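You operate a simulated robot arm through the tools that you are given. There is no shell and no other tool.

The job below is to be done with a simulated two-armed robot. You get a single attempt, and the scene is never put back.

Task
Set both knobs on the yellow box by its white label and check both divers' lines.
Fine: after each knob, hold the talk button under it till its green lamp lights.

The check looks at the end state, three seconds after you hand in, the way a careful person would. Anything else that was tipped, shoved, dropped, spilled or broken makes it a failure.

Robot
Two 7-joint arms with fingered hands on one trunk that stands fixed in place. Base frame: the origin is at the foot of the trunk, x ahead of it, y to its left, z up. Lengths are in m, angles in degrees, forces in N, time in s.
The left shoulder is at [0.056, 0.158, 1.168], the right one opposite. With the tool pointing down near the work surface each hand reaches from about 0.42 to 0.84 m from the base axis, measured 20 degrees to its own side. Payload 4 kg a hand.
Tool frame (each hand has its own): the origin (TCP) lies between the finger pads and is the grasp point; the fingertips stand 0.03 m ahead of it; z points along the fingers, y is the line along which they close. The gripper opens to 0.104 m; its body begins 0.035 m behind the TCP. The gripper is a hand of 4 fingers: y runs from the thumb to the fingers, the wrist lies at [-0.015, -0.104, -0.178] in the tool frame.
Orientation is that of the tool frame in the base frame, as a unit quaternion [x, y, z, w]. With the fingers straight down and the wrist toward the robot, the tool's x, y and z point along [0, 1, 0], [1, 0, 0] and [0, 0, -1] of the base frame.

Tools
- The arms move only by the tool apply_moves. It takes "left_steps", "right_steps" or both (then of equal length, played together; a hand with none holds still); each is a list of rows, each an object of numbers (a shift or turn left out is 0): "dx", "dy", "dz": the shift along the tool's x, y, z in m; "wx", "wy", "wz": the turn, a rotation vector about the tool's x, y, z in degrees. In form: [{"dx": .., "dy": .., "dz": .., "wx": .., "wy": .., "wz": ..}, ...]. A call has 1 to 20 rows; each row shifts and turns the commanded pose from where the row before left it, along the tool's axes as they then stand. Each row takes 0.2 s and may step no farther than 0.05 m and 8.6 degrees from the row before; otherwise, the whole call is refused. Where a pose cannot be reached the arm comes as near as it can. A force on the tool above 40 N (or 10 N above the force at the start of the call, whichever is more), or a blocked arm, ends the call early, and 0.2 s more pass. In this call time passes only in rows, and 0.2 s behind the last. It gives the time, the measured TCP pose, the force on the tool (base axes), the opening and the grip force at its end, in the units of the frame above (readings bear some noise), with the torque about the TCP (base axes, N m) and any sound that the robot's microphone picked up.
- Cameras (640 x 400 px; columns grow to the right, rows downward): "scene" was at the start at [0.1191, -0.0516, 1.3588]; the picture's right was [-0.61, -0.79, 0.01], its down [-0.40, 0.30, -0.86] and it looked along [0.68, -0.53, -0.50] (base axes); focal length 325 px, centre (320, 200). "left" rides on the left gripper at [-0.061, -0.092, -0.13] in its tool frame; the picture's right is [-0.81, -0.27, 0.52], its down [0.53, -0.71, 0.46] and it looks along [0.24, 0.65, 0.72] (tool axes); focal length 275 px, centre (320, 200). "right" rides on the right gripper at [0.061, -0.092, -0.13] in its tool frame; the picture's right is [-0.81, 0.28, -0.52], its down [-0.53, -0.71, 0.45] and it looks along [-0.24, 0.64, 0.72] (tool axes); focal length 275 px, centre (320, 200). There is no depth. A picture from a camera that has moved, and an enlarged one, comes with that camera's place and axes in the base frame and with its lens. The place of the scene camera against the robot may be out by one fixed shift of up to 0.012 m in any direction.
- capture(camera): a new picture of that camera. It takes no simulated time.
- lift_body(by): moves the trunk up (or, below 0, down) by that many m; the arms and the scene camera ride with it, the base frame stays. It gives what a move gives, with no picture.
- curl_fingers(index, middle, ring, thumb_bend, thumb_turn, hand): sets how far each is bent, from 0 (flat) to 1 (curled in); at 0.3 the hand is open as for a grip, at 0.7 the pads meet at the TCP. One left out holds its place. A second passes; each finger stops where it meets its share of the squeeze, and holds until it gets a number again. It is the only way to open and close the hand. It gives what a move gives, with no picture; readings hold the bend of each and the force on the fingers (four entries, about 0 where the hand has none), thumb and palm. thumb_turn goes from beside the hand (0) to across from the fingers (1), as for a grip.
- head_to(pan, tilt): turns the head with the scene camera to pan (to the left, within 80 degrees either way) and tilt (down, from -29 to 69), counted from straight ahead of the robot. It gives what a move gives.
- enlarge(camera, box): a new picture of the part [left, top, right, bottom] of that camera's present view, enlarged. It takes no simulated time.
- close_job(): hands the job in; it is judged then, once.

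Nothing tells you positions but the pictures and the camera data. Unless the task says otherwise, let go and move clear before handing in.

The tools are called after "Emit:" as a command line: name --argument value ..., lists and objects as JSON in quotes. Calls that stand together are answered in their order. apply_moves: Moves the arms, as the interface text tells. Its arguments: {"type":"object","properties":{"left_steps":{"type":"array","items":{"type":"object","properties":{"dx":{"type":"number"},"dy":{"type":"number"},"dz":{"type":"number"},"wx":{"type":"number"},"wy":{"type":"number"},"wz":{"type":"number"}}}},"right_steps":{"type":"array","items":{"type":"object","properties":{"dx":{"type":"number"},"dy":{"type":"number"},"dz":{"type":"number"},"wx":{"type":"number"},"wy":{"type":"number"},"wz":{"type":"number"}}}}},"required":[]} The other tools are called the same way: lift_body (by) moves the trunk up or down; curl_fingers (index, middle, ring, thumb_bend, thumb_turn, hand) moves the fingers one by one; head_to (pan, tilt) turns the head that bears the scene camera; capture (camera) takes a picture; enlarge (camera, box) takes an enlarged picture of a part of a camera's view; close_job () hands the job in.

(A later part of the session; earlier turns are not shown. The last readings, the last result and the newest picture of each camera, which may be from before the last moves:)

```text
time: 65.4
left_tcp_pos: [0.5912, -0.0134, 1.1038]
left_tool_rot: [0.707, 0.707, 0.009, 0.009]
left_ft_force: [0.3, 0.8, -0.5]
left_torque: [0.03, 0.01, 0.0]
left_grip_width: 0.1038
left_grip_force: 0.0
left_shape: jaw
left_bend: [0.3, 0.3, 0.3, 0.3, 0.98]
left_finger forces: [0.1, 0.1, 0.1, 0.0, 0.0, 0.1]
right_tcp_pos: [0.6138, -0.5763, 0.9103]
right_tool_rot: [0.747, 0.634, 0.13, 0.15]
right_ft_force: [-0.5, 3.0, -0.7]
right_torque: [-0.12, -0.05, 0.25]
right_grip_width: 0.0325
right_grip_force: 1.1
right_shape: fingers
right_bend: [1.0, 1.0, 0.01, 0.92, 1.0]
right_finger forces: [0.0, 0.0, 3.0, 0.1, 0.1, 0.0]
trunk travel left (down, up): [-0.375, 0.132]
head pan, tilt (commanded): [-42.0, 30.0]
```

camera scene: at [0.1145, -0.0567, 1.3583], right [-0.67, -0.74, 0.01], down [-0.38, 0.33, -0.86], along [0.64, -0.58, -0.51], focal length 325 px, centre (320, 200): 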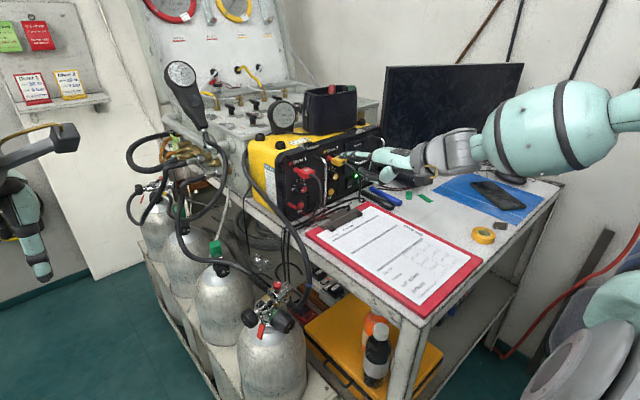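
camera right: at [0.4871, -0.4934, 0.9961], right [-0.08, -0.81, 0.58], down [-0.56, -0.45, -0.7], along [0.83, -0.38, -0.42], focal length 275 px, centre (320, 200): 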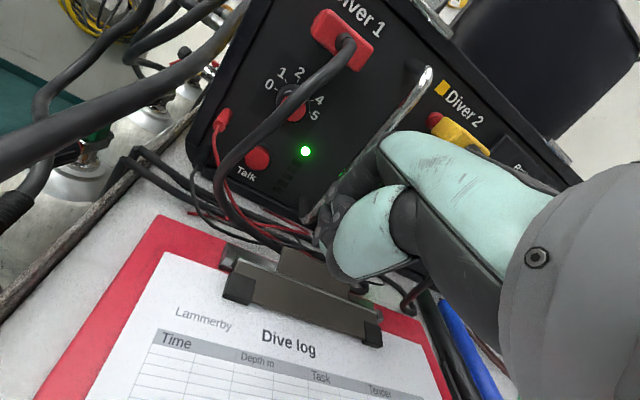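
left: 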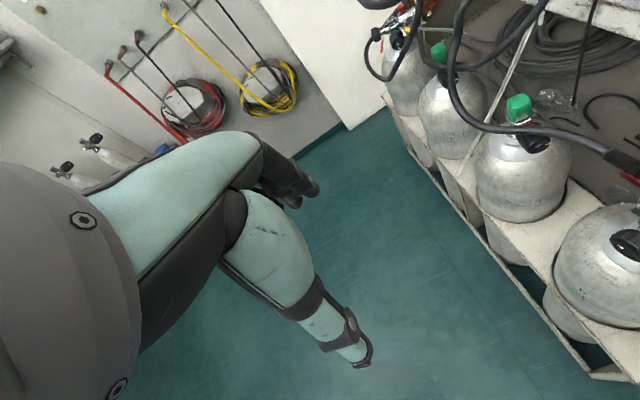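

Emit:
apply_moves --right_steps '[{"dx": -0.0003, "dy": 0.0009, "dz": -0.0024}, {"dx": -0.0005, "dy": 0.0009, "dz": -0.0024}]'

Emit:
apply_moves --right_steps '[{"dx": 0.004}, {"dx": 0.005}, {"dy": -0.0025, "dz": 0.006}, {"dy": -0.0025, "dz": 0.006}, {"dy": -0.002, "dz": 0.0048}]'

Emit:
enlarge --camera "scene" --box '[325, 165, 365, 195]'

```text
time: 66.0
left_tcp_pos: [0.5921, -0.0144, 1.1027]
left_tool_rot: [0.706, 0.708, 0.009, 0.008]
left_ft_force: [-0.2, 0.6, 0.6]
left_torque: [0.0, 0.0, -0.01]
left_grip_width: 0.1039
left_grip_force: 0.0
left_shape: jaw
left_bend: [0.3, 0.3, 0.3, 0.3, 0.98]
left_finger forces: [0.0, 0.1, 0.1, 0.1, 0.1, 0.1]
right_tcp_pos: [0.613, -0.5774, 0.9151]
right_tool_rot: [0.747, 0.635, 0.13, 0.15]
right_ft_force: [-0.1, 1.4, 1.0]
right_torque: [-0.07, 0.04, 0.16]
right_grip_width: 0.0326
right_grip_force: 1.0
right_shape: fingers
right_bend: [1.0, 1.0, 0.0, 0.92, 1.0]
right_finger forces: [0.1, 0.0, 1.4, 0.1, 0.0, 0.0]
trunk travel left (down, up): [-0.375, 0.132]
head pan, tilt (commanded): [-42.0, 30.0]
```

```text
time: 67.2
left_tcp_pos: [0.5912, -0.0139, 1.105]
left_tool_rot: [0.707, 0.707, 0.009, 0.008]
left_ft_force: [0.5, 0.6, -0.3]
left_torque: [0.05, 0.0, -0.02]
left_grip_width: 0.1039
left_grip_force: 0.1
left_shape: jaw
left_bend: [0.3, 0.3, 0.3, 0.3, 0.98]
left_finger forces: [0.0, 0.1, 0.1, 0.0, 0.1, 0.0]
right_tcp_pos: [0.6127, -0.5683, 0.8964]
right_tool_rot: [0.747, 0.635, 0.129, 0.149]
right_ft_force: [-0.3, 0.1, 0.8]
right_torque: [0.01, -0.02, 0.02]
right_grip_width: 0.0326
right_grip_force: 0.0
right_shape: fingers
right_bend: [1.0, 1.0, 0.0, 0.92, 1.0]
right_finger forces: [0.0, 0.0, 0.0, 0.0, 0.0, 0.0]
trunk travel left (down, up): [-0.375, 0.132]
head pan, tilt (commanded): [-42.0, 30.0]
```

```text
13.33 times, centred on (345, 180) of scene
camera zoom: at [0.1148, -0.0569, 1.3582], right [-0.67, -0.74, 0.01], down [-0.38, 0.33, -0.86], along [0.64, -0.58, -0.51], focal length 4339 px, centre (-13, 467)
```

zoom: 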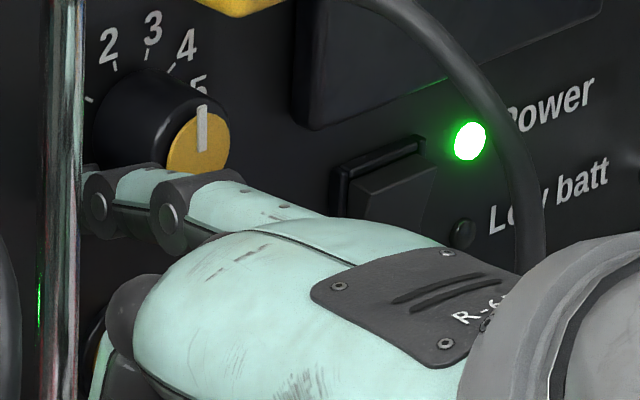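

The pointer overshot to about 0°, while 2 sits at -18°. I'll make a short downward counter-stroke on the same side, with the finger low enough that the pointer stays visible.

Emit:
apply_moves --right_steps '[{"dx": 0.002, "dy": 0.0018, "dz": -0.0042}, {"dy": 0.0018, "dz": -0.0042}, {"dx": -0.003, "dy": 0.0004, "dz": 0.0002}, {"dx": -0.003, "dy": 0.0004, "dz": 0.0002}]'

Emit:
enlarge --camera "scene" --box '[325, 165, 365, 195]'

```text
time: 68.2
left_tcp_pos: [0.591, -0.0121, 1.1033]
left_tool_rot: [0.708, 0.707, 0.009, 0.009]
left_ft_force: [0.2, -0.2, 0.6]
left_torque: [0.01, 0.0, -0.01]
left_grip_width: 0.1043
left_grip_force: 0.1
left_shape: jaw
left_bend: [0.3, 0.3, 0.3, 0.3, 0.98]
left_finger forces: [0.0, 0.0, 0.0, 0.0, 0.0, 0.0]
right_tcp_pos: [0.6138, -0.5719, 0.9057]
right_tool_rot: [0.746, 0.636, 0.13, 0.149]
right_ft_force: [-1.3, 1.3, 0.0]
right_torque: [-0.12, -0.09, 0.08]
right_grip_width: 0.0325
right_grip_force: 1.6
right_shape: fingers
right_bend: [1.0, 1.0, 0.0, 0.92, 1.0]
right_finger forces: [0.0, 0.1, 2.6, 0.0, 0.0, 0.0]
trunk travel left (down, up): [-0.375, 0.132]
head pan, tilt (commanded): [-42.0, 30.0]
```

```text
13.33 times, centred on (345, 180) of scene
camera zoom: at [0.1144, -0.0564, 1.3583], right [-0.67, -0.74, 0.01], down [-0.38, 0.33, -0.86], along [0.64, -0.58, -0.51], focal length 4339 px, centre (-13, 467)
```

zoom: 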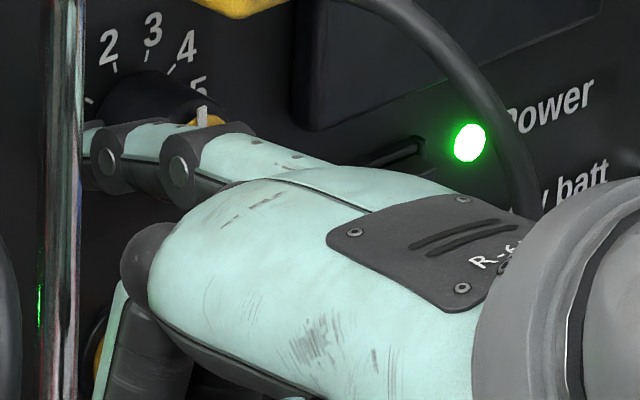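

Emit:
apply_moves --right_steps '[{"dx": -0.0002, "dy": -0.0007, "dz": 0.0012}, {"dx": -0.0002, "dy": -0.0006, "dz": 0.0012}]'

Emit:
enlarge --camera "scene" --box '[325, 165, 365, 195]'

```text
time: 68.8
left_tcp_pos: [0.5919, -0.0126, 1.1036]
left_tool_rot: [0.707, 0.707, 0.009, 0.009]
left_ft_force: [0.8, 0.5, -0.1]
left_torque: [-0.05, -0.06, 0.01]
left_grip_width: 0.1041
left_grip_force: 0.0
left_shape: jaw
left_bend: [0.3, 0.3, 0.3, 0.3, 0.98]
left_finger forces: [0.0, 0.1, 0.0, 0.0, 0.1, 0.0]
right_tcp_pos: [0.6136, -0.5743, 0.9034]
right_tool_rot: [0.746, 0.635, 0.13, 0.151]
right_ft_force: [-0.3, 2.6, 0.7]
right_torque: [-0.12, -0.13, 0.18]
right_grip_width: 0.0327
right_grip_force: 1.9
right_shape: fingers
right_bend: [1.0, 1.0, 0.0, 0.92, 1.0]
right_finger forces: [0.0, 0.0, 2.9, 0.0, 0.1, 0.0]
trunk travel left (down, up): [-0.375, 0.132]
head pan, tilt (commanded): [-42.0, 30.0]
```

```text
13.33 times, centred on (345, 180) of scene
camera zoom: at [0.1144, -0.0563, 1.3583], right [-0.67, -0.74, 0.01], down [-0.38, 0.33, -0.86], along [0.64, -0.58, -0.51], focal length 4339 px, centre (-13, 467)
```

zoom: 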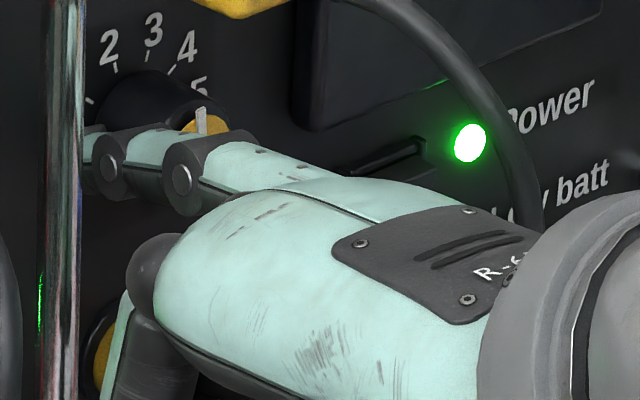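

Emit:
apply_moves --right_steps '[{"dy": -0.0006, "dz": 0.0013}, {"dy": -0.0006, "dz": 0.0013}]'

Emit:
enlarge --camera "scene" --box '[325, 165, 365, 195]'

```text
time: 69.4
left_tcp_pos: [0.5922, -0.0145, 1.1042]
left_tool_rot: [0.707, 0.707, 0.009, 0.009]
left_ft_force: [-0.2, -0.6, 0.7]
left_torque: [0.0, 0.0, 0.0]
left_grip_width: 0.1036
left_grip_force: 0.1
left_shape: jaw
left_bend: [0.3, 0.3, 0.3, 0.3, 0.98]
left_finger forces: [0.0, 0.0, 0.0, 0.1, 0.0, 0.0]
right_tcp_pos: [0.6136, -0.5738, 0.9012]
right_tool_rot: [0.747, 0.635, 0.13, 0.149]
right_ft_force: [-1.1, 1.9, 1.3]
right_torque: [-0.14, -0.17, 0.14]
right_grip_width: 0.0326
right_grip_force: 1.5
right_shape: fingers
right_bend: [1.0, 1.0, 0.0, 0.92, 1.0]
right_finger forces: [0.0, 0.1, 2.6, 0.0, 0.0, 0.1]
trunk travel left (down, up): [-0.375, 0.132]
head pan, tilt (commanded): [-42.0, 30.0]
```

```text
13.33 times, centred on (345, 180) of scene
camera zoom: at [0.1145, -0.0565, 1.3583], right [-0.67, -0.74, 0.01], down [-0.38, 0.33, -0.86], along [0.64, -0.58, -0.51], focal length 4339 px, centre (-13, 467)
```

zoom: 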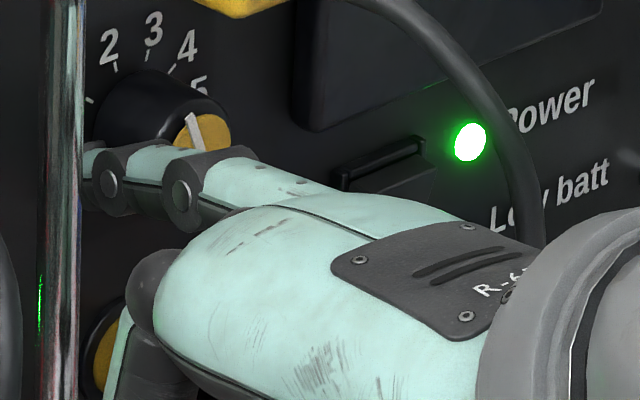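

The pointer now leans left at about -18 to -20°, right where 2 is. Backing off left and out to verify.

Emit:
apply_moves --right_steps '[{"dx": 0.004}, {"dx": 0.005}, {"dy": -0.002, "dz": 0.0048}, {"dy": -0.002, "dz": 0.0048}]'

Emit:
enlarge --camera "scene" --box '[330, 160, 360, 184]'

```text
time: 70.4
left_tcp_pos: [0.5899, -0.0129, 1.105]
left_tool_rot: [0.707, 0.707, 0.01, 0.009]
left_ft_force: [-0.4, -0.3, 0.5]
left_torque: [-0.01, -0.04, -0.01]
left_grip_width: 0.1038
left_grip_force: 0.1
left_shape: jaw
left_bend: [0.3, 0.3, 0.3, 0.3, 0.98]
left_finger forces: [0.1, 0.1, 0.0, 0.0, 0.0, 0.0]
right_tcp_pos: [0.6135, -0.5649, 0.8904]
right_tool_rot: [0.747, 0.634, 0.13, 0.15]
right_ft_force: [-7.5, 0.3, 3.6]
right_torque: [-0.19, -0.64, -0.31]
right_grip_width: 0.0326
right_grip_force: 4.7
right_shape: fingers
right_bend: [1.0, 1.0, 0.0, 0.92, 1.0]
right_finger forces: [0.1, 0.1, 9.2, 0.1, 0.0, 0.1]
trunk travel left (down, up): [-0.375, 0.132]
head pan, tilt (commanded): [-42.0, 30.0]
```

```text
16.00 times, centred on (345, 172) of scene
camera zoom: at [0.113, -0.0565, 1.3584], right [-0.67, -0.74, 0.01], down [-0.38, 0.33, -0.86], along [0.64, -0.58, -0.51], focal length 5206 px, centre (-80, 648)
```

zoom: 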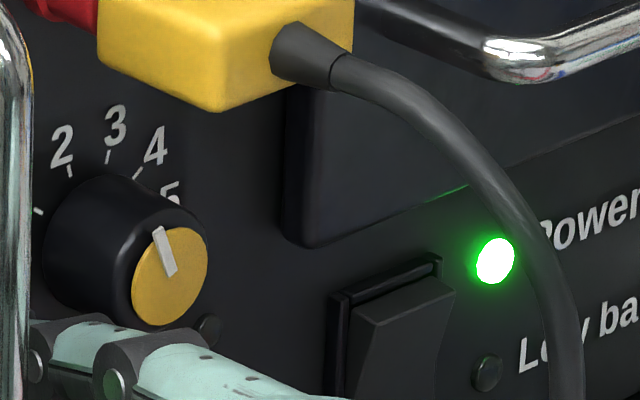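

The ring tip brushes the panel as it lowers, so I'll back straight out now.

Emit:
apply_moves --right_steps '[{"dx": -0.0008, "dy": -0.0046, "dz": -0.0019}, {"dx": -0.0014, "dy": -0.0082, "dz": -0.0035}, {"dx": -0.0016, "dy": -0.009, "dz": -0.0038}, {"dx": -0.0016, "dy": -0.009, "dz": -0.0038}, {"dx": -0.0016, "dy": -0.009, "dz": -0.0038}]'

Emit:
enlarge --camera "scene" --box '[330, 160, 360, 184]'

Emit:
enlarge --camera "scene" --box '[290, 130, 410, 230]'

```text
time: 71.6
left_tcp_pos: [0.5911, -0.0124, 1.1042]
left_tool_rot: [0.707, 0.707, 0.009, 0.01]
left_ft_force: [-1.2, 0.7, -0.1]
left_torque: [-0.03, -0.01, -0.01]
left_grip_width: 0.1038
left_grip_force: 0.0
left_shape: jaw
left_bend: [0.3, 0.3, 0.3, 0.3, 0.98]
left_finger forces: [0.0, 0.0, 0.0, 0.0, 0.0, 0.0]
right_tcp_pos: [0.5704, -0.5644, 0.891]
right_tool_rot: [0.747, 0.634, 0.129, 0.15]
right_ft_force: [0.1, 0.1, 0.3]
right_torque: [0.02, -0.02, 0.04]
right_grip_width: 0.0326
right_grip_force: 0.2
right_shape: fingers
right_bend: [1.0, 1.0, 0.0, 0.92, 1.0]
right_finger forces: [0.0, 0.0, 0.0, 0.0, 0.0, 0.0]
trunk travel left (down, up): [-0.375, 0.132]
head pan, tilt (commanded): [-42.0, 30.0]
```

```text
16.00 times, centred on (345, 172) of scene
camera zoom: at [0.114, -0.0569, 1.3583], right [-0.67, -0.74, 0.01], down [-0.38, 0.33, -0.86], along [0.64, -0.58, -0.51], focal length 5206 px, centre (-80, 648)
```

zoom: 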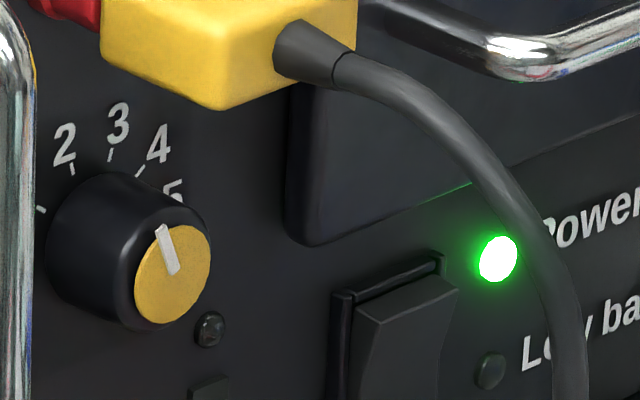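

```text
4.00 times, centred on (350, 180) of scene
camera zoom: at [0.114, -0.0569, 1.3583], right [-0.67, -0.74, 0.01], down [-0.38, 0.33, -0.86], along [0.64, -0.58, -0.51], focal length 1302 px, centre (200, 280)
```

zoom: 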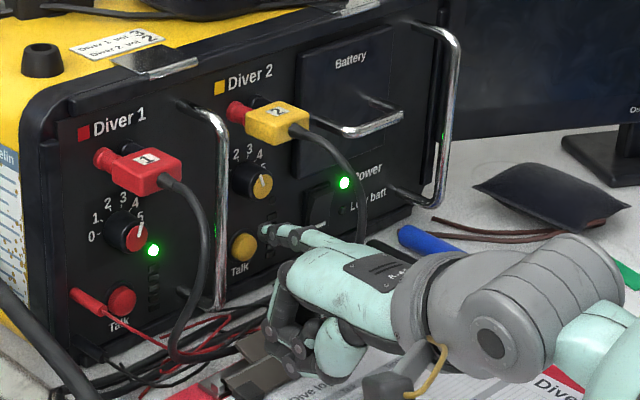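

Knob 2 reads about -17 to -18°, which is 2. Cable 2 restricts the hand's right side, so for Talk 2 I'll use the longer middle finger with the hand yawed to come from the left. I'll back off and change fingers.

Emit:
apply_moves --right_steps '[{"dx": -0.0024, "dy": -0.0078, "dz": -0.0196}, {"dx": -0.0024, "dy": -0.0078, "dz": -0.0196}, {"wy": -1.7, "wz": 4.0}, {"wy": -1.7, "wz": 4.0}, {"wy": -1.7, "wz": 4.0}]'

Emit:
curl_fingers --hand "right" --thumb_bend 0.4 --middle 0.25

Emit:
curl_fingers --hand "right" --ring 1.0

Emit:
curl_fingers --hand "right" --thumb_bend 1.0

Emit:
capture --camera "right"

Emit:
enlarge --camera "scene" --box '[310, 130, 430, 220]'

```text
time: 72.8
left_tcp_pos: [0.5917, -0.0133, 1.1051]
left_tool_rot: [0.707, 0.707, 0.009, 0.009]
left_ft_force: [0.6, -0.6, 0.3]
left_torque: [-0.01, -0.02, 0.01]
left_grip_width: 0.1038
left_grip_force: 0.1
left_shape: jaw
left_bend: [0.3, 0.3, 0.3, 0.3, 0.98]
left_finger forces: [0.1, 0.1, 0.1, 0.0, 0.0, 0.1]
right_tcp_pos: [0.54, -0.5628, 0.9204]
right_tool_rot: [0.815, 0.545, 0.111, 0.164]
right_ft_force: [-0.3, -0.7, -0.6]
right_torque: [-0.05, -0.04, 0.02]
right_grip_width: 0.0327
right_grip_force: 0.0
right_shape: fingers
right_bend: [1.0, 1.0, 0.0, 0.92, 1.0]
right_finger forces: [0.1, 0.1, 0.0, 0.0, 0.1, 0.1]
trunk travel left (down, up): [-0.375, 0.132]
head pan, tilt (commanded): [-42.0, 30.0]
```

```text
time: 73.8
left_tcp_pos: [0.5925, -0.0141, 1.1037]
left_tool_rot: [0.707, 0.707, 0.009, 0.008]
left_ft_force: [0.3, 0.0, 0.1]
left_torque: [-0.02, 0.02, 0.0]
left_grip_width: 0.1041
left_grip_force: 0.0
left_shape: jaw
left_bend: [0.3, 0.3, 0.3, 0.3, 0.98]
left_finger forces: [0.0, 0.1, 0.1, 0.0, 0.0, 0.0]
right_tcp_pos: [0.5416, -0.5642, 0.9196]
right_tool_rot: [0.814, 0.545, 0.111, 0.164]
right_ft_force: [-1.0, -0.4, 0.4]
right_torque: [0.01, -0.02, 0.01]
right_grip_width: 0.0605
right_grip_force: 0.0
right_shape: fingers
right_bend: [1.0, 0.25, 0.0, 0.4, 0.99]
right_finger forces: [0.0, 0.0, 0.1, 0.1, 0.1, 0.1]
trunk travel left (down, up): [-0.375, 0.132]
head pan, tilt (commanded): [-42.0, 30.0]
```

```text
time: 74.8
left_tcp_pos: [0.5906, -0.0139, 1.1038]
left_tool_rot: [0.707, 0.707, 0.009, 0.009]
left_ft_force: [-0.1, -0.5, -0.3]
left_torque: [0.0, -0.02, 0.01]
left_grip_width: 0.1039
left_grip_force: 0.0
left_shape: jaw
left_bend: [0.3, 0.3, 0.3, 0.3, 0.98]
left_finger forces: [0.0, 0.0, 0.0, 0.0, 0.0, 0.0]
right_tcp_pos: [0.5404, -0.5645, 0.9204]
right_tool_rot: [0.815, 0.545, 0.11, 0.164]
right_ft_force: [-0.2, -0.6, -0.1]
right_torque: [0.01, 0.02, 0.01]
right_grip_width: 0.0602
right_grip_force: 0.0
right_shape: fingers
right_bend: [1.0, 0.25, 1.0, 0.4, 0.99]
right_finger forces: [0.1, 0.1, 0.1, 0.1, 0.0, 0.0]
trunk travel left (down, up): [-0.375, 0.132]
head pan, tilt (commanded): [-42.0, 30.0]
```

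```text
time: 75.8
left_tcp_pos: [0.5912, -0.0133, 1.1049]
left_tool_rot: [0.707, 0.708, 0.009, 0.009]
left_ft_force: [0.7, -0.6, 0.6]
left_torque: [-0.01, -0.01, 0.0]
left_grip_width: 0.1037
left_grip_force: 0.0
left_shape: jaw
left_bend: [0.3, 0.3, 0.3, 0.3, 0.98]
left_finger forces: [0.0, 0.0, 0.1, 0.0, 0.0, 0.0]
right_tcp_pos: [0.5417, -0.5638, 0.9191]
right_tool_rot: [0.815, 0.545, 0.11, 0.164]
right_ft_force: [0.5, 0.5, -0.1]
right_torque: [0.02, 0.01, 0.01]
right_grip_width: 0.0324
right_grip_force: 0.0
right_shape: fingers
right_bend: [1.0, 0.25, 1.0, 0.92, 1.0]
right_finger forces: [0.0, 0.0, 0.1, 0.0, 0.0, 0.0]
trunk travel left (down, up): [-0.375, 0.132]
head pan, tilt (commanded): [-42.0, 30.0]
```

```text
taken
camera right: at [0.4388, -0.4564, 1.0061], right [-0.26, -0.77, 0.58], down [-0.65, -0.31, -0.7], along [0.72, -0.56, -0.42], focal length 275 px, centre (320, 200)
```

right: 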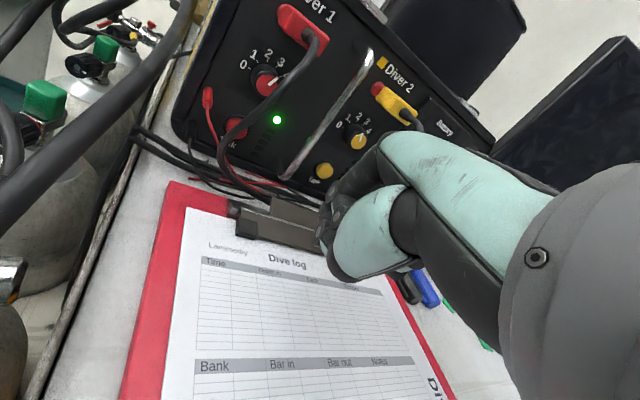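

```text
4.44 times, centred on (370, 175) of scene
camera zoom: at [0.1147, -0.0569, 1.3582], right [-0.67, -0.74, 0.01], down [-0.38, 0.33, -0.86], along [0.64, -0.58, -0.51], focal length 1446 px, centre (98, 311)
```

zoom: 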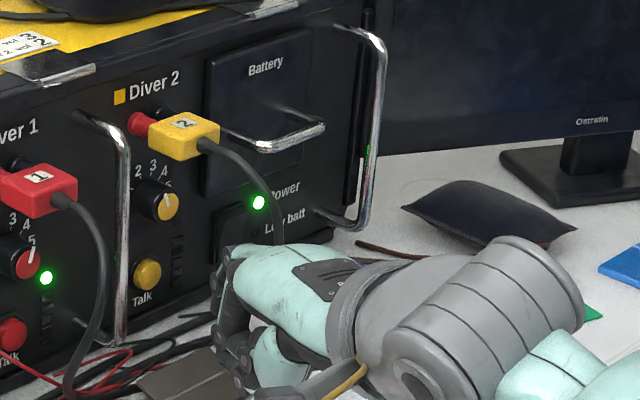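

The right camera sees both dials now. I'll check knob 2's pointer and locate Talk 2.

Emit:
enlarge --camera "right" --box '[330, 100, 386, 156]'

Emit:
enlarge --camera "right" --box '[230, 40, 390, 200]'

Emit:
enlarge --camera "scene" --box '[330, 160, 390, 215]'

```text
7.14 times, centred on (358, 128) of right
camera zoom: at [0.4388, -0.4564, 1.0061], right [-0.26, -0.77, 0.58], down [-0.65, -0.31, -0.7], along [0.72, -0.56, -0.42], focal length 1966 px, centre (49, 714)
```

zoom: 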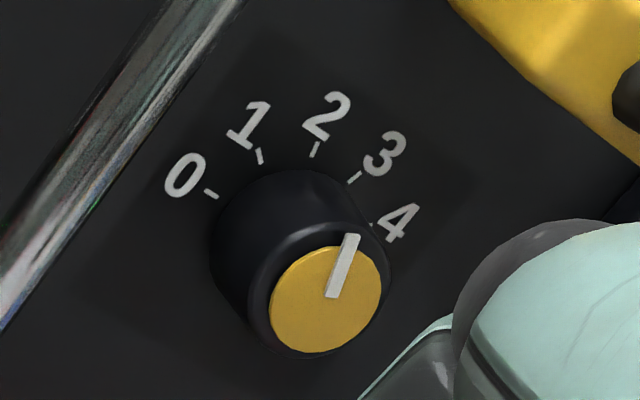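

```text
2.50 times, centred on (310, 120) of right
camera zoom: at [0.4388, -0.4564, 1.0061], right [-0.26, -0.77, 0.58], down [-0.65, -0.31, -0.7], along [0.72, -0.56, -0.42], focal length 688 px, centre (345, 400)
```

zoom: 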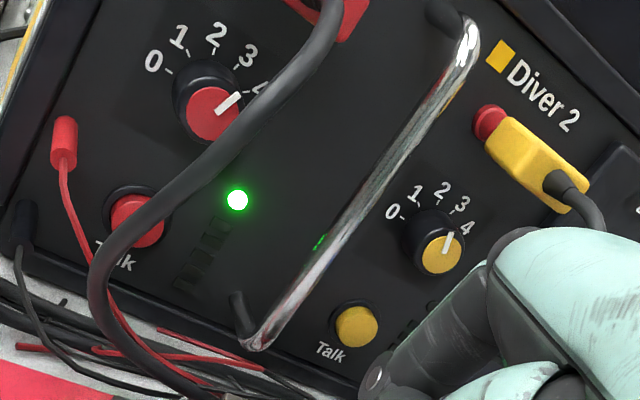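

```text
7.27 times, centred on (360, 188) of scene
camera zoom: at [0.1147, -0.0569, 1.3582], right [-0.67, -0.74, 0.01], down [-0.38, 0.33, -0.86], along [0.64, -0.58, -0.51], focal length 2366 px, centre (29, 291)
```

zoom: 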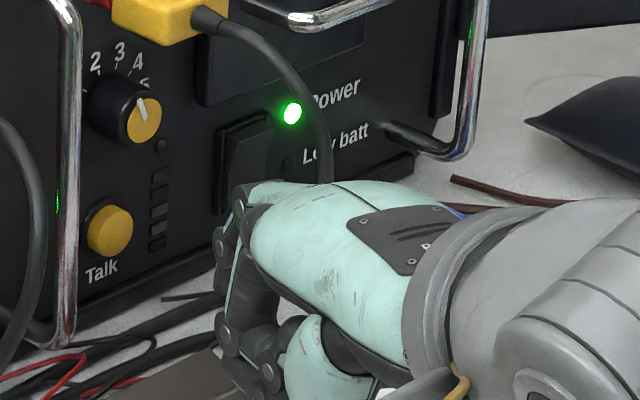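

Knob 2 is confirmed at 2 (-18.7°) from this second viewpoint. I'll zoom in on the hand to find the middle fingertip.

Emit:
enlarge --camera "scene" --box '[350, 175, 410, 225]'

Emit:
enlarge --camera "right" --box '[300, 130, 420, 230]'

```text
8.00 times, centred on (380, 200) of scene
camera zoom: at [0.1147, -0.0569, 1.3582], right [-0.67, -0.74, 0.01], down [-0.38, 0.33, -0.86], along [0.64, -0.58, -0.51], focal length 2603 px, centre (-160, 200)
```

zoom: 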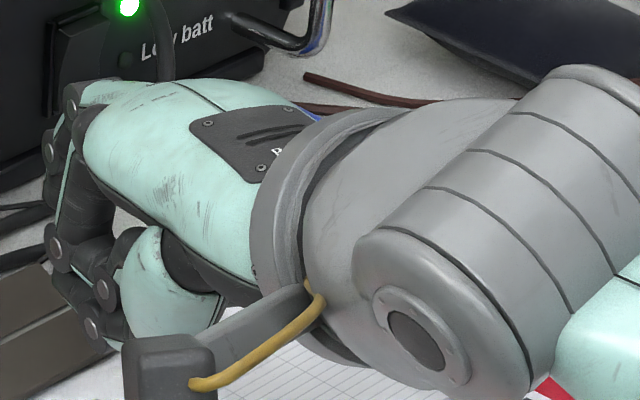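

```text
4.00 times, centred on (360, 180) of right
camera zoom: at [0.4388, -0.4564, 1.0061], right [-0.26, -0.77, 0.58], down [-0.65, -0.31, -0.7], along [0.72, -0.56, -0.42], focal length 1101 px, centre (160, 280)
```

zoom: 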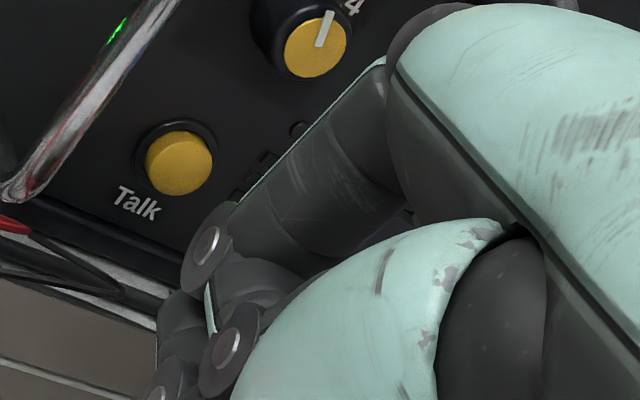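

The middle fingertip should be near (0.60, -0.60, 0.925) and Talk 2 near (0.67, -0.622, 0.903), almost straight ahead along the finger. I'll advance to just short of it.

Emit:
apply_moves --right_steps '[{"dx": -0.0002, "dy": 0.012, "dz": 0.0108}, {"dx": -0.0002, "dy": 0.012, "dz": 0.0108}, {"dx": -0.0002, "dy": 0.012, "dz": 0.0108}]'

Emit:
enlarge --camera "scene" --box '[330, 165, 390, 215]'

Emit:
enlarge --camera "right" --box '[290, 120, 410, 220]'

```text
time: 76.6
left_tcp_pos: [0.5919, -0.0139, 1.1028]
left_tool_rot: [0.707, 0.707, 0.008, 0.009]
left_ft_force: [0.2, 0.2, -0.6]
left_torque: [-0.01, -0.02, 0.0]
left_grip_width: 0.104
left_grip_force: 0.0
left_shape: jaw
left_bend: [0.3, 0.3, 0.3, 0.3, 0.98]
left_finger forces: [0.0, 0.0, 0.0, 0.0, 0.0, 0.0]
right_tcp_pos: [0.5836, -0.583, 0.9035]
right_tool_rot: [0.814, 0.546, 0.112, 0.164]
right_ft_force: [-0.3, -0.1, 0.4]
right_torque: [0.0, 0.01, 0.01]
right_grip_width: 0.0326
right_grip_force: 0.0
right_shape: fingers
right_bend: [1.0, 0.25, 1.0, 0.92, 1.0]
right_finger forces: [0.0, 0.0, 0.1, 0.0, 0.0, 0.0]
trunk travel left (down, up): [-0.375, 0.132]
head pan, tilt (commanded): [-42.0, 30.0]
```

```text
8.00 times, centred on (360, 190) of scene
camera zoom: at [0.1151, -0.0569, 1.3582], right [-0.67, -0.74, 0.01], down [-0.38, 0.33, -0.86], along [0.64, -0.58, -0.51], focal length 2603 px, centre (0, 280)
```

zoom: 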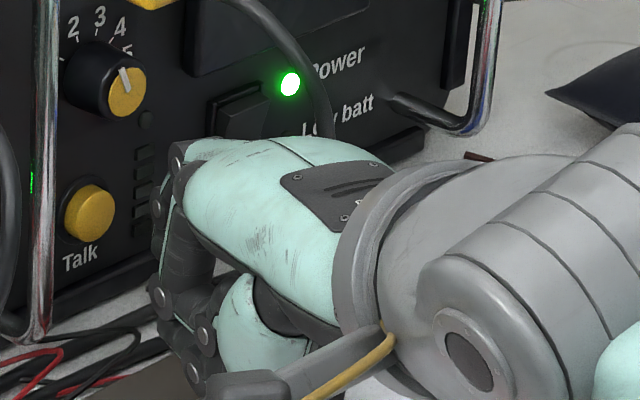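

```text
4.00 times, centred on (350, 170) of right
camera zoom: at [0.4808, -0.4757, 0.9901], right [-0.26, -0.77, 0.58], down [-0.65, -0.31, -0.7], along [0.72, -0.56, -0.42], focal length 1101 px, centre (200, 320)
```

zoom: 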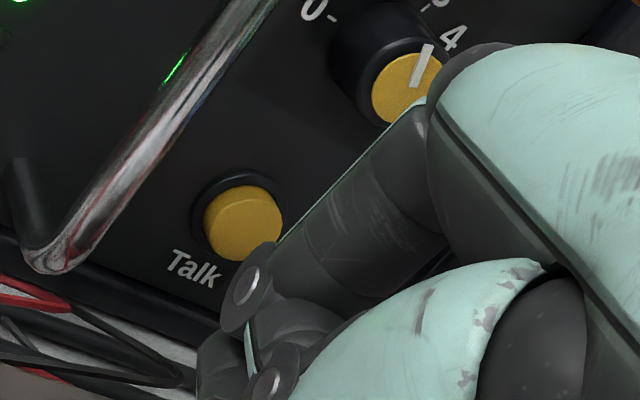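

Emit:
enlarge --camera "scene" --box '[338, 175, 368, 200]'

```text
16.00 times, centred on (353, 188) of scene
camera zoom: at [0.1151, -0.0569, 1.3582], right [-0.67, -0.74, 0.01], down [-0.38, 0.33, -0.86], along [0.64, -0.58, -0.51], focal length 5206 px, centre (-208, 400)
```

zoom: 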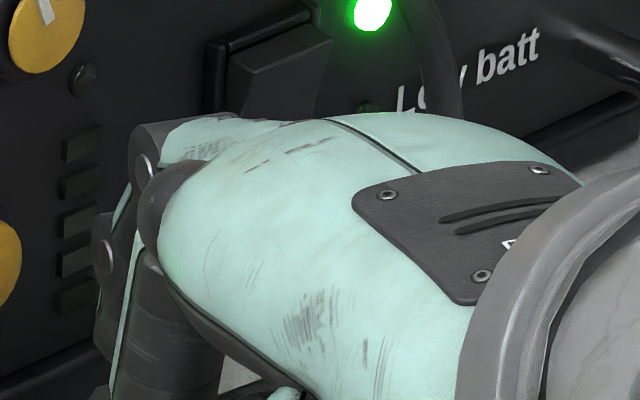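

Emit:
apply_moves --right_steps '[{"dy": 0.0065, "dz": 0.006}, {"dy": 0.0065, "dz": 0.006}]'

Emit:
enlarge --camera "scene" --box '[325, 175, 365, 205]'

Emit:
enlarge --camera "right" --box '[290, 120, 410, 220]'

```text
time: 77.2
left_tcp_pos: [0.5929, -0.013, 1.1037]
left_tool_rot: [0.707, 0.707, 0.008, 0.008]
left_ft_force: [1.3, 0.3, 0.7]
left_torque: [0.03, -0.03, 0.02]
left_grip_width: 0.104
left_grip_force: 0.2
left_shape: jaw
left_bend: [0.3, 0.3, 0.3, 0.3, 0.98]
left_finger forces: [0.1, 0.0, 0.0, 0.0, 0.0, 0.0]
right_tcp_pos: [0.5991, -0.5876, 0.8969]
right_tool_rot: [0.815, 0.545, 0.11, 0.164]
right_ft_force: [0.3, 0.0, 0.7]
right_torque: [0.01, 0.02, 0.01]
right_grip_width: 0.0322
right_grip_force: 0.1
right_shape: fingers
right_bend: [1.0, 0.25, 1.0, 0.92, 1.0]
right_finger forces: [0.0, 0.0, 0.1, 0.0, 0.1, 0.0]
trunk travel left (down, up): [-0.375, 0.132]
head pan, tilt (commanded): [-42.0, 30.0]
```

```text
13.33 times, centred on (345, 190) of scene
camera zoom: at [0.1152, -0.0569, 1.3582], right [-0.67, -0.74, 0.01], down [-0.38, 0.33, -0.86], along [0.64, -0.58, -0.51], focal length 4339 px, centre (-13, 333)
```

zoom: 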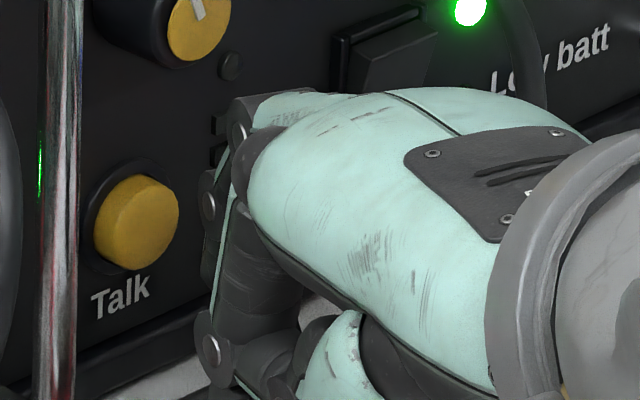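

```text
4.00 times, centred on (350, 170) of right
camera zoom: at [0.4974, -0.4813, 0.9832], right [-0.26, -0.77, 0.58], down [-0.65, -0.31, -0.7], along [0.72, -0.56, -0.42], focal length 1101 px, centre (200, 320)
```

zoom: 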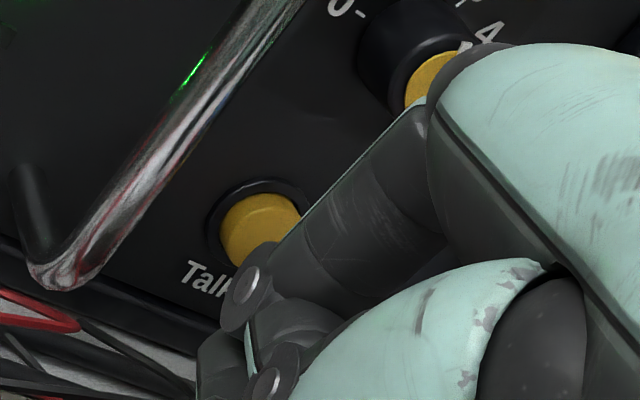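

Comparing pixels, the fingertip needs to go about 2 cm straight toward the panel, not along the finger's yaw. I'll move in that direction.

Emit:
apply_moves --right_steps '[{"dx": 0.0023, "dy": 0.0051, "dz": 0.0022}, {"dx": 0.0023, "dy": 0.0051, "dz": 0.0022}]'

Emit:
enlarge --camera "scene" --box '[325, 175, 365, 205]'

Emit:
enlarge --camera "right" --box '[290, 120, 410, 220]'

```text
time: 77.8
left_tcp_pos: [0.5912, -0.0141, 1.1034]
left_tool_rot: [0.707, 0.707, 0.008, 0.009]
left_ft_force: [0.4, 0.0, 0.6]
left_torque: [0.0, 0.01, -0.01]
left_grip_width: 0.1039
left_grip_force: 0.0
left_shape: jaw
left_bend: [0.3, 0.3, 0.3, 0.3, 0.98]
left_finger forces: [0.1, 0.1, 0.0, 0.0, 0.1, 0.0]
right_tcp_pos: [0.6108, -0.5897, 0.8985]
right_tool_rot: [0.815, 0.545, 0.111, 0.164]
right_ft_force: [0.0, 0.0, 0.2]
right_torque: [-0.01, -0.03, 0.0]
right_grip_width: 0.0327
right_grip_force: 0.0
right_shape: fingers
right_bend: [1.0, 0.25, 1.0, 0.92, 1.0]
right_finger forces: [0.1, 0.1, 0.0, 0.1, 0.0, 0.1]
trunk travel left (down, up): [-0.375, 0.132]
head pan, tilt (commanded): [-42.0, 30.0]
```

```text
13.33 times, centred on (345, 190) of scene
camera zoom: at [0.1151, -0.0569, 1.3582], right [-0.67, -0.74, 0.01], down [-0.38, 0.33, -0.86], along [0.64, -0.58, -0.51], focal length 4339 px, centre (-13, 333)
```

zoom: 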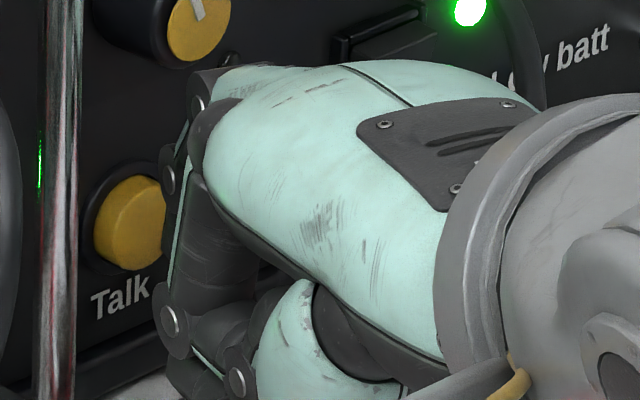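

```text
4.00 times, centred on (350, 170) of right
camera zoom: at [0.5091, -0.4813, 0.9843], right [-0.26, -0.77, 0.58], down [-0.65, -0.31, -0.7], along [0.72, -0.56, -0.42], focal length 1101 px, centre (200, 320)
```

zoom: 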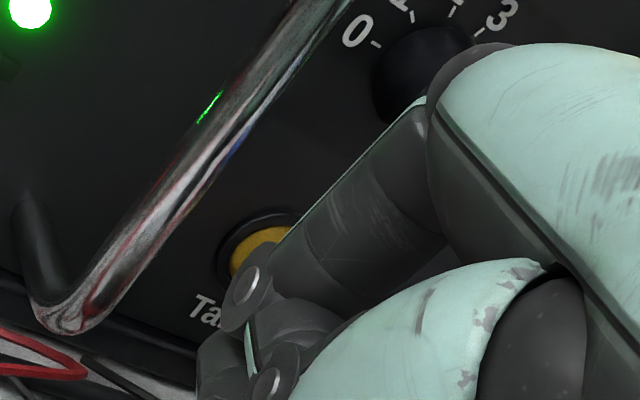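

Emit:
apply_moves --right_steps '[{"dx": 0.0013, "dy": 0.0026, "dz": 0.0011}, {"dx": 0.0013, "dy": 0.0026, "dz": 0.0011}]'

Emit:
enlarge --camera "scene" --box '[325, 175, 365, 205]'

```text
time: 78.4
left_tcp_pos: [0.5916, -0.0135, 1.1037]
left_tool_rot: [0.707, 0.707, 0.009, 0.008]
left_ft_force: [-0.4, -0.1, 0.0]
left_torque: [-0.01, 0.02, 0.0]
left_grip_width: 0.1042
left_grip_force: 0.0
left_shape: jaw
left_bend: [0.3, 0.3, 0.3, 0.3, 0.98]
left_finger forces: [0.0, 0.0, 0.0, 0.0, 0.0, 0.0]
right_tcp_pos: [0.6162, -0.5886, 0.898]
right_tool_rot: [0.815, 0.545, 0.111, 0.164]
right_ft_force: [0.0, -0.2, 0.0]
right_torque: [-0.01, 0.02, 0.02]
right_grip_width: 0.0325
right_grip_force: 0.1
right_shape: fingers
right_bend: [1.0, 0.25, 1.0, 0.92, 1.0]
right_finger forces: [0.0, 0.0, 0.0, 0.0, 0.0, 0.0]
trunk travel left (down, up): [-0.375, 0.132]
head pan, tilt (commanded): [-42.0, 30.0]
```

```text
13.33 times, centred on (345, 190) of scene
camera zoom: at [0.1149, -0.0568, 1.3582], right [-0.67, -0.74, 0.01], down [-0.38, 0.33, -0.86], along [0.64, -0.58, -0.51], focal length 4339 px, centre (-13, 333)
```

zoom: 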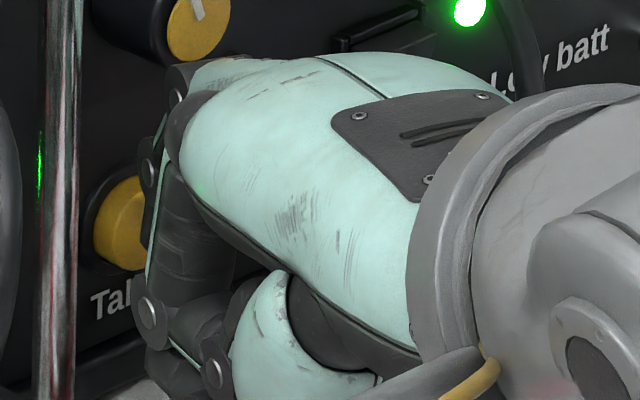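

The middle finger's knuckle would brush knob 2 before the button goes in. I'll back off, pitch the hand steeper by 13° and straighten the middle finger, so it stays below the knob.

Emit:
apply_moves --right_steps '[{"dx": -0.004, "dy": -0.0092, "dz": -0.0039}, {"dx": -0.0055, "dy": -0.0128, "dz": -0.0054}, {"dx": -0.0055, "dy": -0.0128, "dz": -0.0054}, {"wx": 4.4}, {"wx": 4.4}, {"wx": 4.4}]'

Emit:
curl_fingers --hand "right" --middle 0.1

Emit:
enlarge --camera "scene" --box '[320, 140, 420, 220]'

Emit:
capture --camera "right"

```text
time: 79.8
left_tcp_pos: [0.5919, -0.0131, 1.1035]
left_tool_rot: [0.707, 0.707, 0.009, 0.008]
left_ft_force: [0.7, -0.5, 0.1]
left_torque: [-0.01, 0.0, 0.01]
left_grip_width: 0.1042
left_grip_force: 0.1
left_shape: jaw
left_bend: [0.3, 0.3, 0.3, 0.3, 0.98]
left_finger forces: [0.0, 0.0, 0.0, 0.0, 0.0, 0.0]
right_tcp_pos: [0.5768, -0.5878, 0.8977]
right_tool_rot: [0.827, 0.555, 0.047, 0.068]
right_ft_force: [0.3, 0.3, 0.7]
right_torque: [-0.01, 0.06, 0.0]
right_grip_width: 0.0324
right_grip_force: 0.0
right_shape: fingers
right_bend: [1.0, 0.25, 1.0, 0.92, 1.0]
right_finger forces: [0.0, 0.0, 0.1, 0.0, 0.1, 0.0]
trunk travel left (down, up): [-0.375, 0.132]
head pan, tilt (commanded): [-42.0, 30.0]
```

```text
time: 80.8
left_tcp_pos: [0.5909, -0.0146, 1.1035]
left_tool_rot: [0.707, 0.707, 0.008, 0.009]
left_ft_force: [0.0, 0.1, 0.7]
left_torque: [-0.01, -0.01, 0.0]
left_grip_width: 0.1039
left_grip_force: 0.0
left_shape: jaw
left_bend: [0.3, 0.3, 0.3, 0.3, 0.98]
left_finger forces: [0.0, 0.0, 0.1, 0.0, 0.0, 0.0]
right_tcp_pos: [0.5757, -0.588, 0.8974]
right_tool_rot: [0.828, 0.555, 0.047, 0.069]
right_ft_force: [0.0, -0.1, -0.3]
right_torque: [0.01, 0.0, 0.02]
right_grip_width: 0.0325
right_grip_force: 0.1
right_shape: fingers
right_bend: [1.0, 0.1, 1.0, 0.92, 1.0]
right_finger forces: [0.0, 0.1, 0.0, 0.1, 0.0, 0.1]
trunk travel left (down, up): [-0.375, 0.132]
head pan, tilt (commanded): [-42.0, 30.0]
```

```text
5.00 times, centred on (370, 180) of scene
camera zoom: at [0.1148, -0.0569, 1.3582], right [-0.67, -0.74, 0.01], down [-0.38, 0.33, -0.86], along [0.64, -0.58, -0.51], focal length 1627 px, centre (70, 300)
```

zoom: 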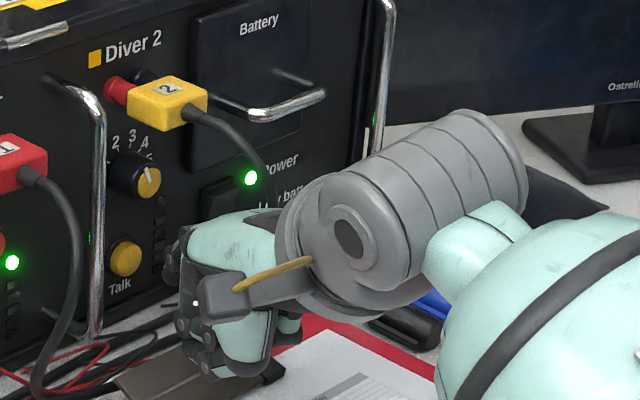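

```text
taken
camera right: at [0.4958, -0.4893, 1.0128], right [-0.14, -0.82, 0.55], down [-0.78, -0.25, -0.57], along [0.61, -0.51, -0.61], focal length 275 px, centre (320, 200)
```

right: 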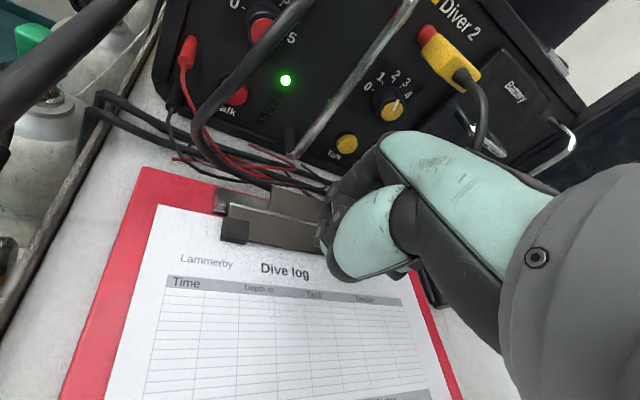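

Emit:
enlarge --camera "scene" --box '[330, 175, 380, 212]'

Emit:
enlarge --camera "right" --box '[310, 60, 450, 180]'

```text
10.81 times, centred on (355, 194) of scene
camera zoom: at [0.1148, -0.0569, 1.3582], right [-0.67, -0.74, 0.01], down [-0.38, 0.33, -0.86], along [0.64, -0.58, -0.51], focal length 3518 px, centre (-58, 270)
```

zoom: 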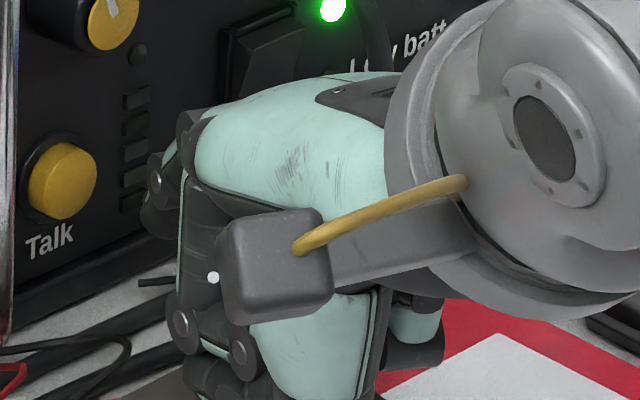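

```text
3.33 times, centred on (380, 120) of right
camera zoom: at [0.4958, -0.4893, 1.0128], right [-0.14, -0.82, 0.55], down [-0.78, -0.25, -0.57], along [0.61, -0.51, -0.61], focal length 918 px, centre (120, 467)
```

zoom: 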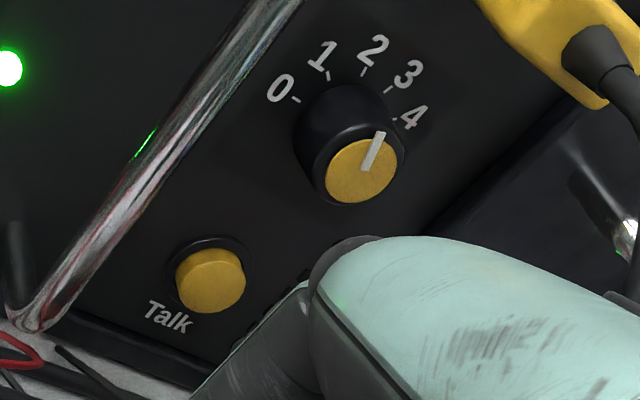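

The middle fingertip is now at about (0.648, -0.626, 0.905), almost in front of Talk 2, with its knuckle well below knob 2. I'll approach in small steps.

Emit:
apply_moves --right_steps '[{"dx": 0.0037, "dy": 0.0048, "dz": 0.0018}, {"dx": 0.0036, "dy": 0.0047, "dz": 0.0018}]'

Emit:
enlarge --camera "scene" --box '[330, 175, 380, 212]'

Emit:
enlarge --camera "right" --box '[310, 60, 450, 180]'

```text
time: 81.4
left_tcp_pos: [0.5926, -0.0138, 1.1039]
left_tool_rot: [0.707, 0.707, 0.008, 0.008]
left_ft_force: [0.2, 0.0, 0.2]
left_torque: [-0.01, 0.03, 0.01]
left_grip_width: 0.104
left_grip_force: 0.0
left_shape: jaw
left_bend: [0.3, 0.3, 0.3, 0.3, 0.98]
left_finger forces: [0.0, 0.0, 0.0, 0.0, 0.1, 0.0]
right_tcp_pos: [0.5876, -0.5853, 0.8953]
right_tool_rot: [0.828, 0.555, 0.047, 0.069]
right_ft_force: [-1.1, 0.0, -0.4]
right_torque: [-0.02, 0.0, -0.02]
right_grip_width: 0.0324
right_grip_force: 0.1
right_shape: fingers
right_bend: [1.0, 0.1, 1.0, 0.92, 1.0]
right_finger forces: [0.0, 0.1, 0.0, 0.0, 0.1, 0.0]
trunk travel left (down, up): [-0.375, 0.132]
head pan, tilt (commanded): [-42.0, 30.0]
```

```text
10.81 times, centred on (355, 194) of scene
camera zoom: at [0.1151, -0.0568, 1.3582], right [-0.67, -0.74, 0.01], down [-0.38, 0.33, -0.86], along [0.64, -0.58, -0.51], focal length 3518 px, centre (-58, 270)
```

zoom: 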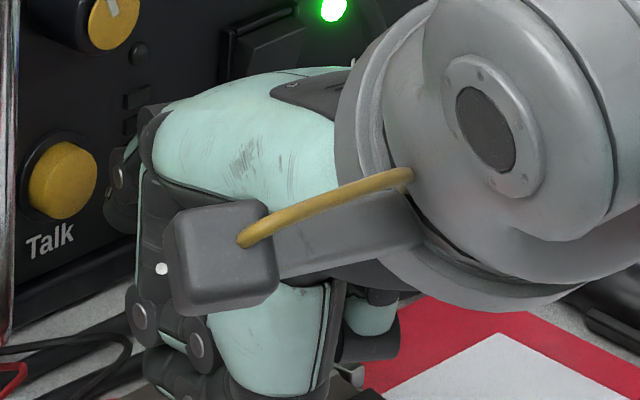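

```text
3.33 times, centred on (380, 120) of right
camera zoom: at [0.5074, -0.4872, 1.0103], right [-0.14, -0.82, 0.55], down [-0.78, -0.25, -0.57], along [0.61, -0.51, -0.61], focal length 918 px, centre (120, 467)
```

zoom: 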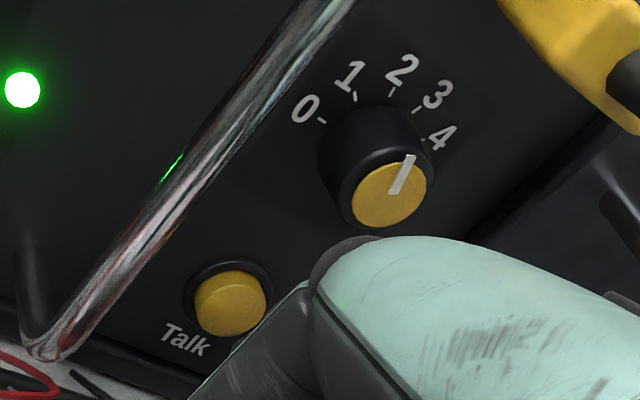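

Emit:
apply_moves --right_steps '[{"dx": 0.0015, "dy": 0.0037, "dz": 0.0006}, {"dx": 0.0015, "dy": 0.0037, "dz": 0.0006}]'

Emit:
enlarge --camera "scene" --box '[330, 175, 380, 212]'

```text
time: 82.0
left_tcp_pos: [0.5924, -0.0134, 1.1037]
left_tool_rot: [0.707, 0.707, 0.009, 0.008]
left_ft_force: [0.1, 0.8, 0.5]
left_torque: [0.02, 0.0, 0.0]
left_grip_width: 0.1038
left_grip_force: 0.1
left_shape: jaw
left_bend: [0.3, 0.3, 0.3, 0.3, 0.98]
left_finger forces: [0.0, 0.0, 0.1, 0.1, 0.0, 0.1]
right_tcp_pos: [0.5975, -0.5853, 0.8944]
right_tool_rot: [0.827, 0.556, 0.047, 0.068]
right_ft_force: [-0.2, 0.0, 0.6]
right_torque: [0.06, 0.0, 0.01]
right_grip_width: 0.0325
right_grip_force: 0.1
right_shape: fingers
right_bend: [1.0, 0.1, 1.0, 0.92, 1.0]
right_finger forces: [0.0, 0.0, 0.0, 0.0, 0.1, 0.0]
trunk travel left (down, up): [-0.375, 0.132]
head pan, tilt (commanded): [-42.0, 30.0]
```

```text
10.81 times, centred on (355, 194) of scene
camera zoom: at [0.115, -0.0569, 1.3582], right [-0.67, -0.74, 0.01], down [-0.38, 0.33, -0.86], along [0.64, -0.58, -0.51], focal length 3518 px, centre (-58, 270)
```

zoom: 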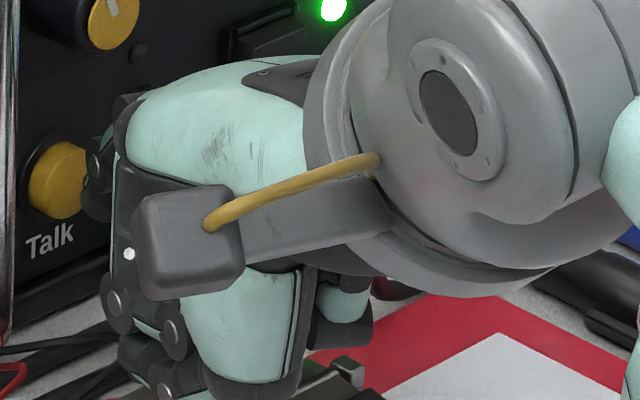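

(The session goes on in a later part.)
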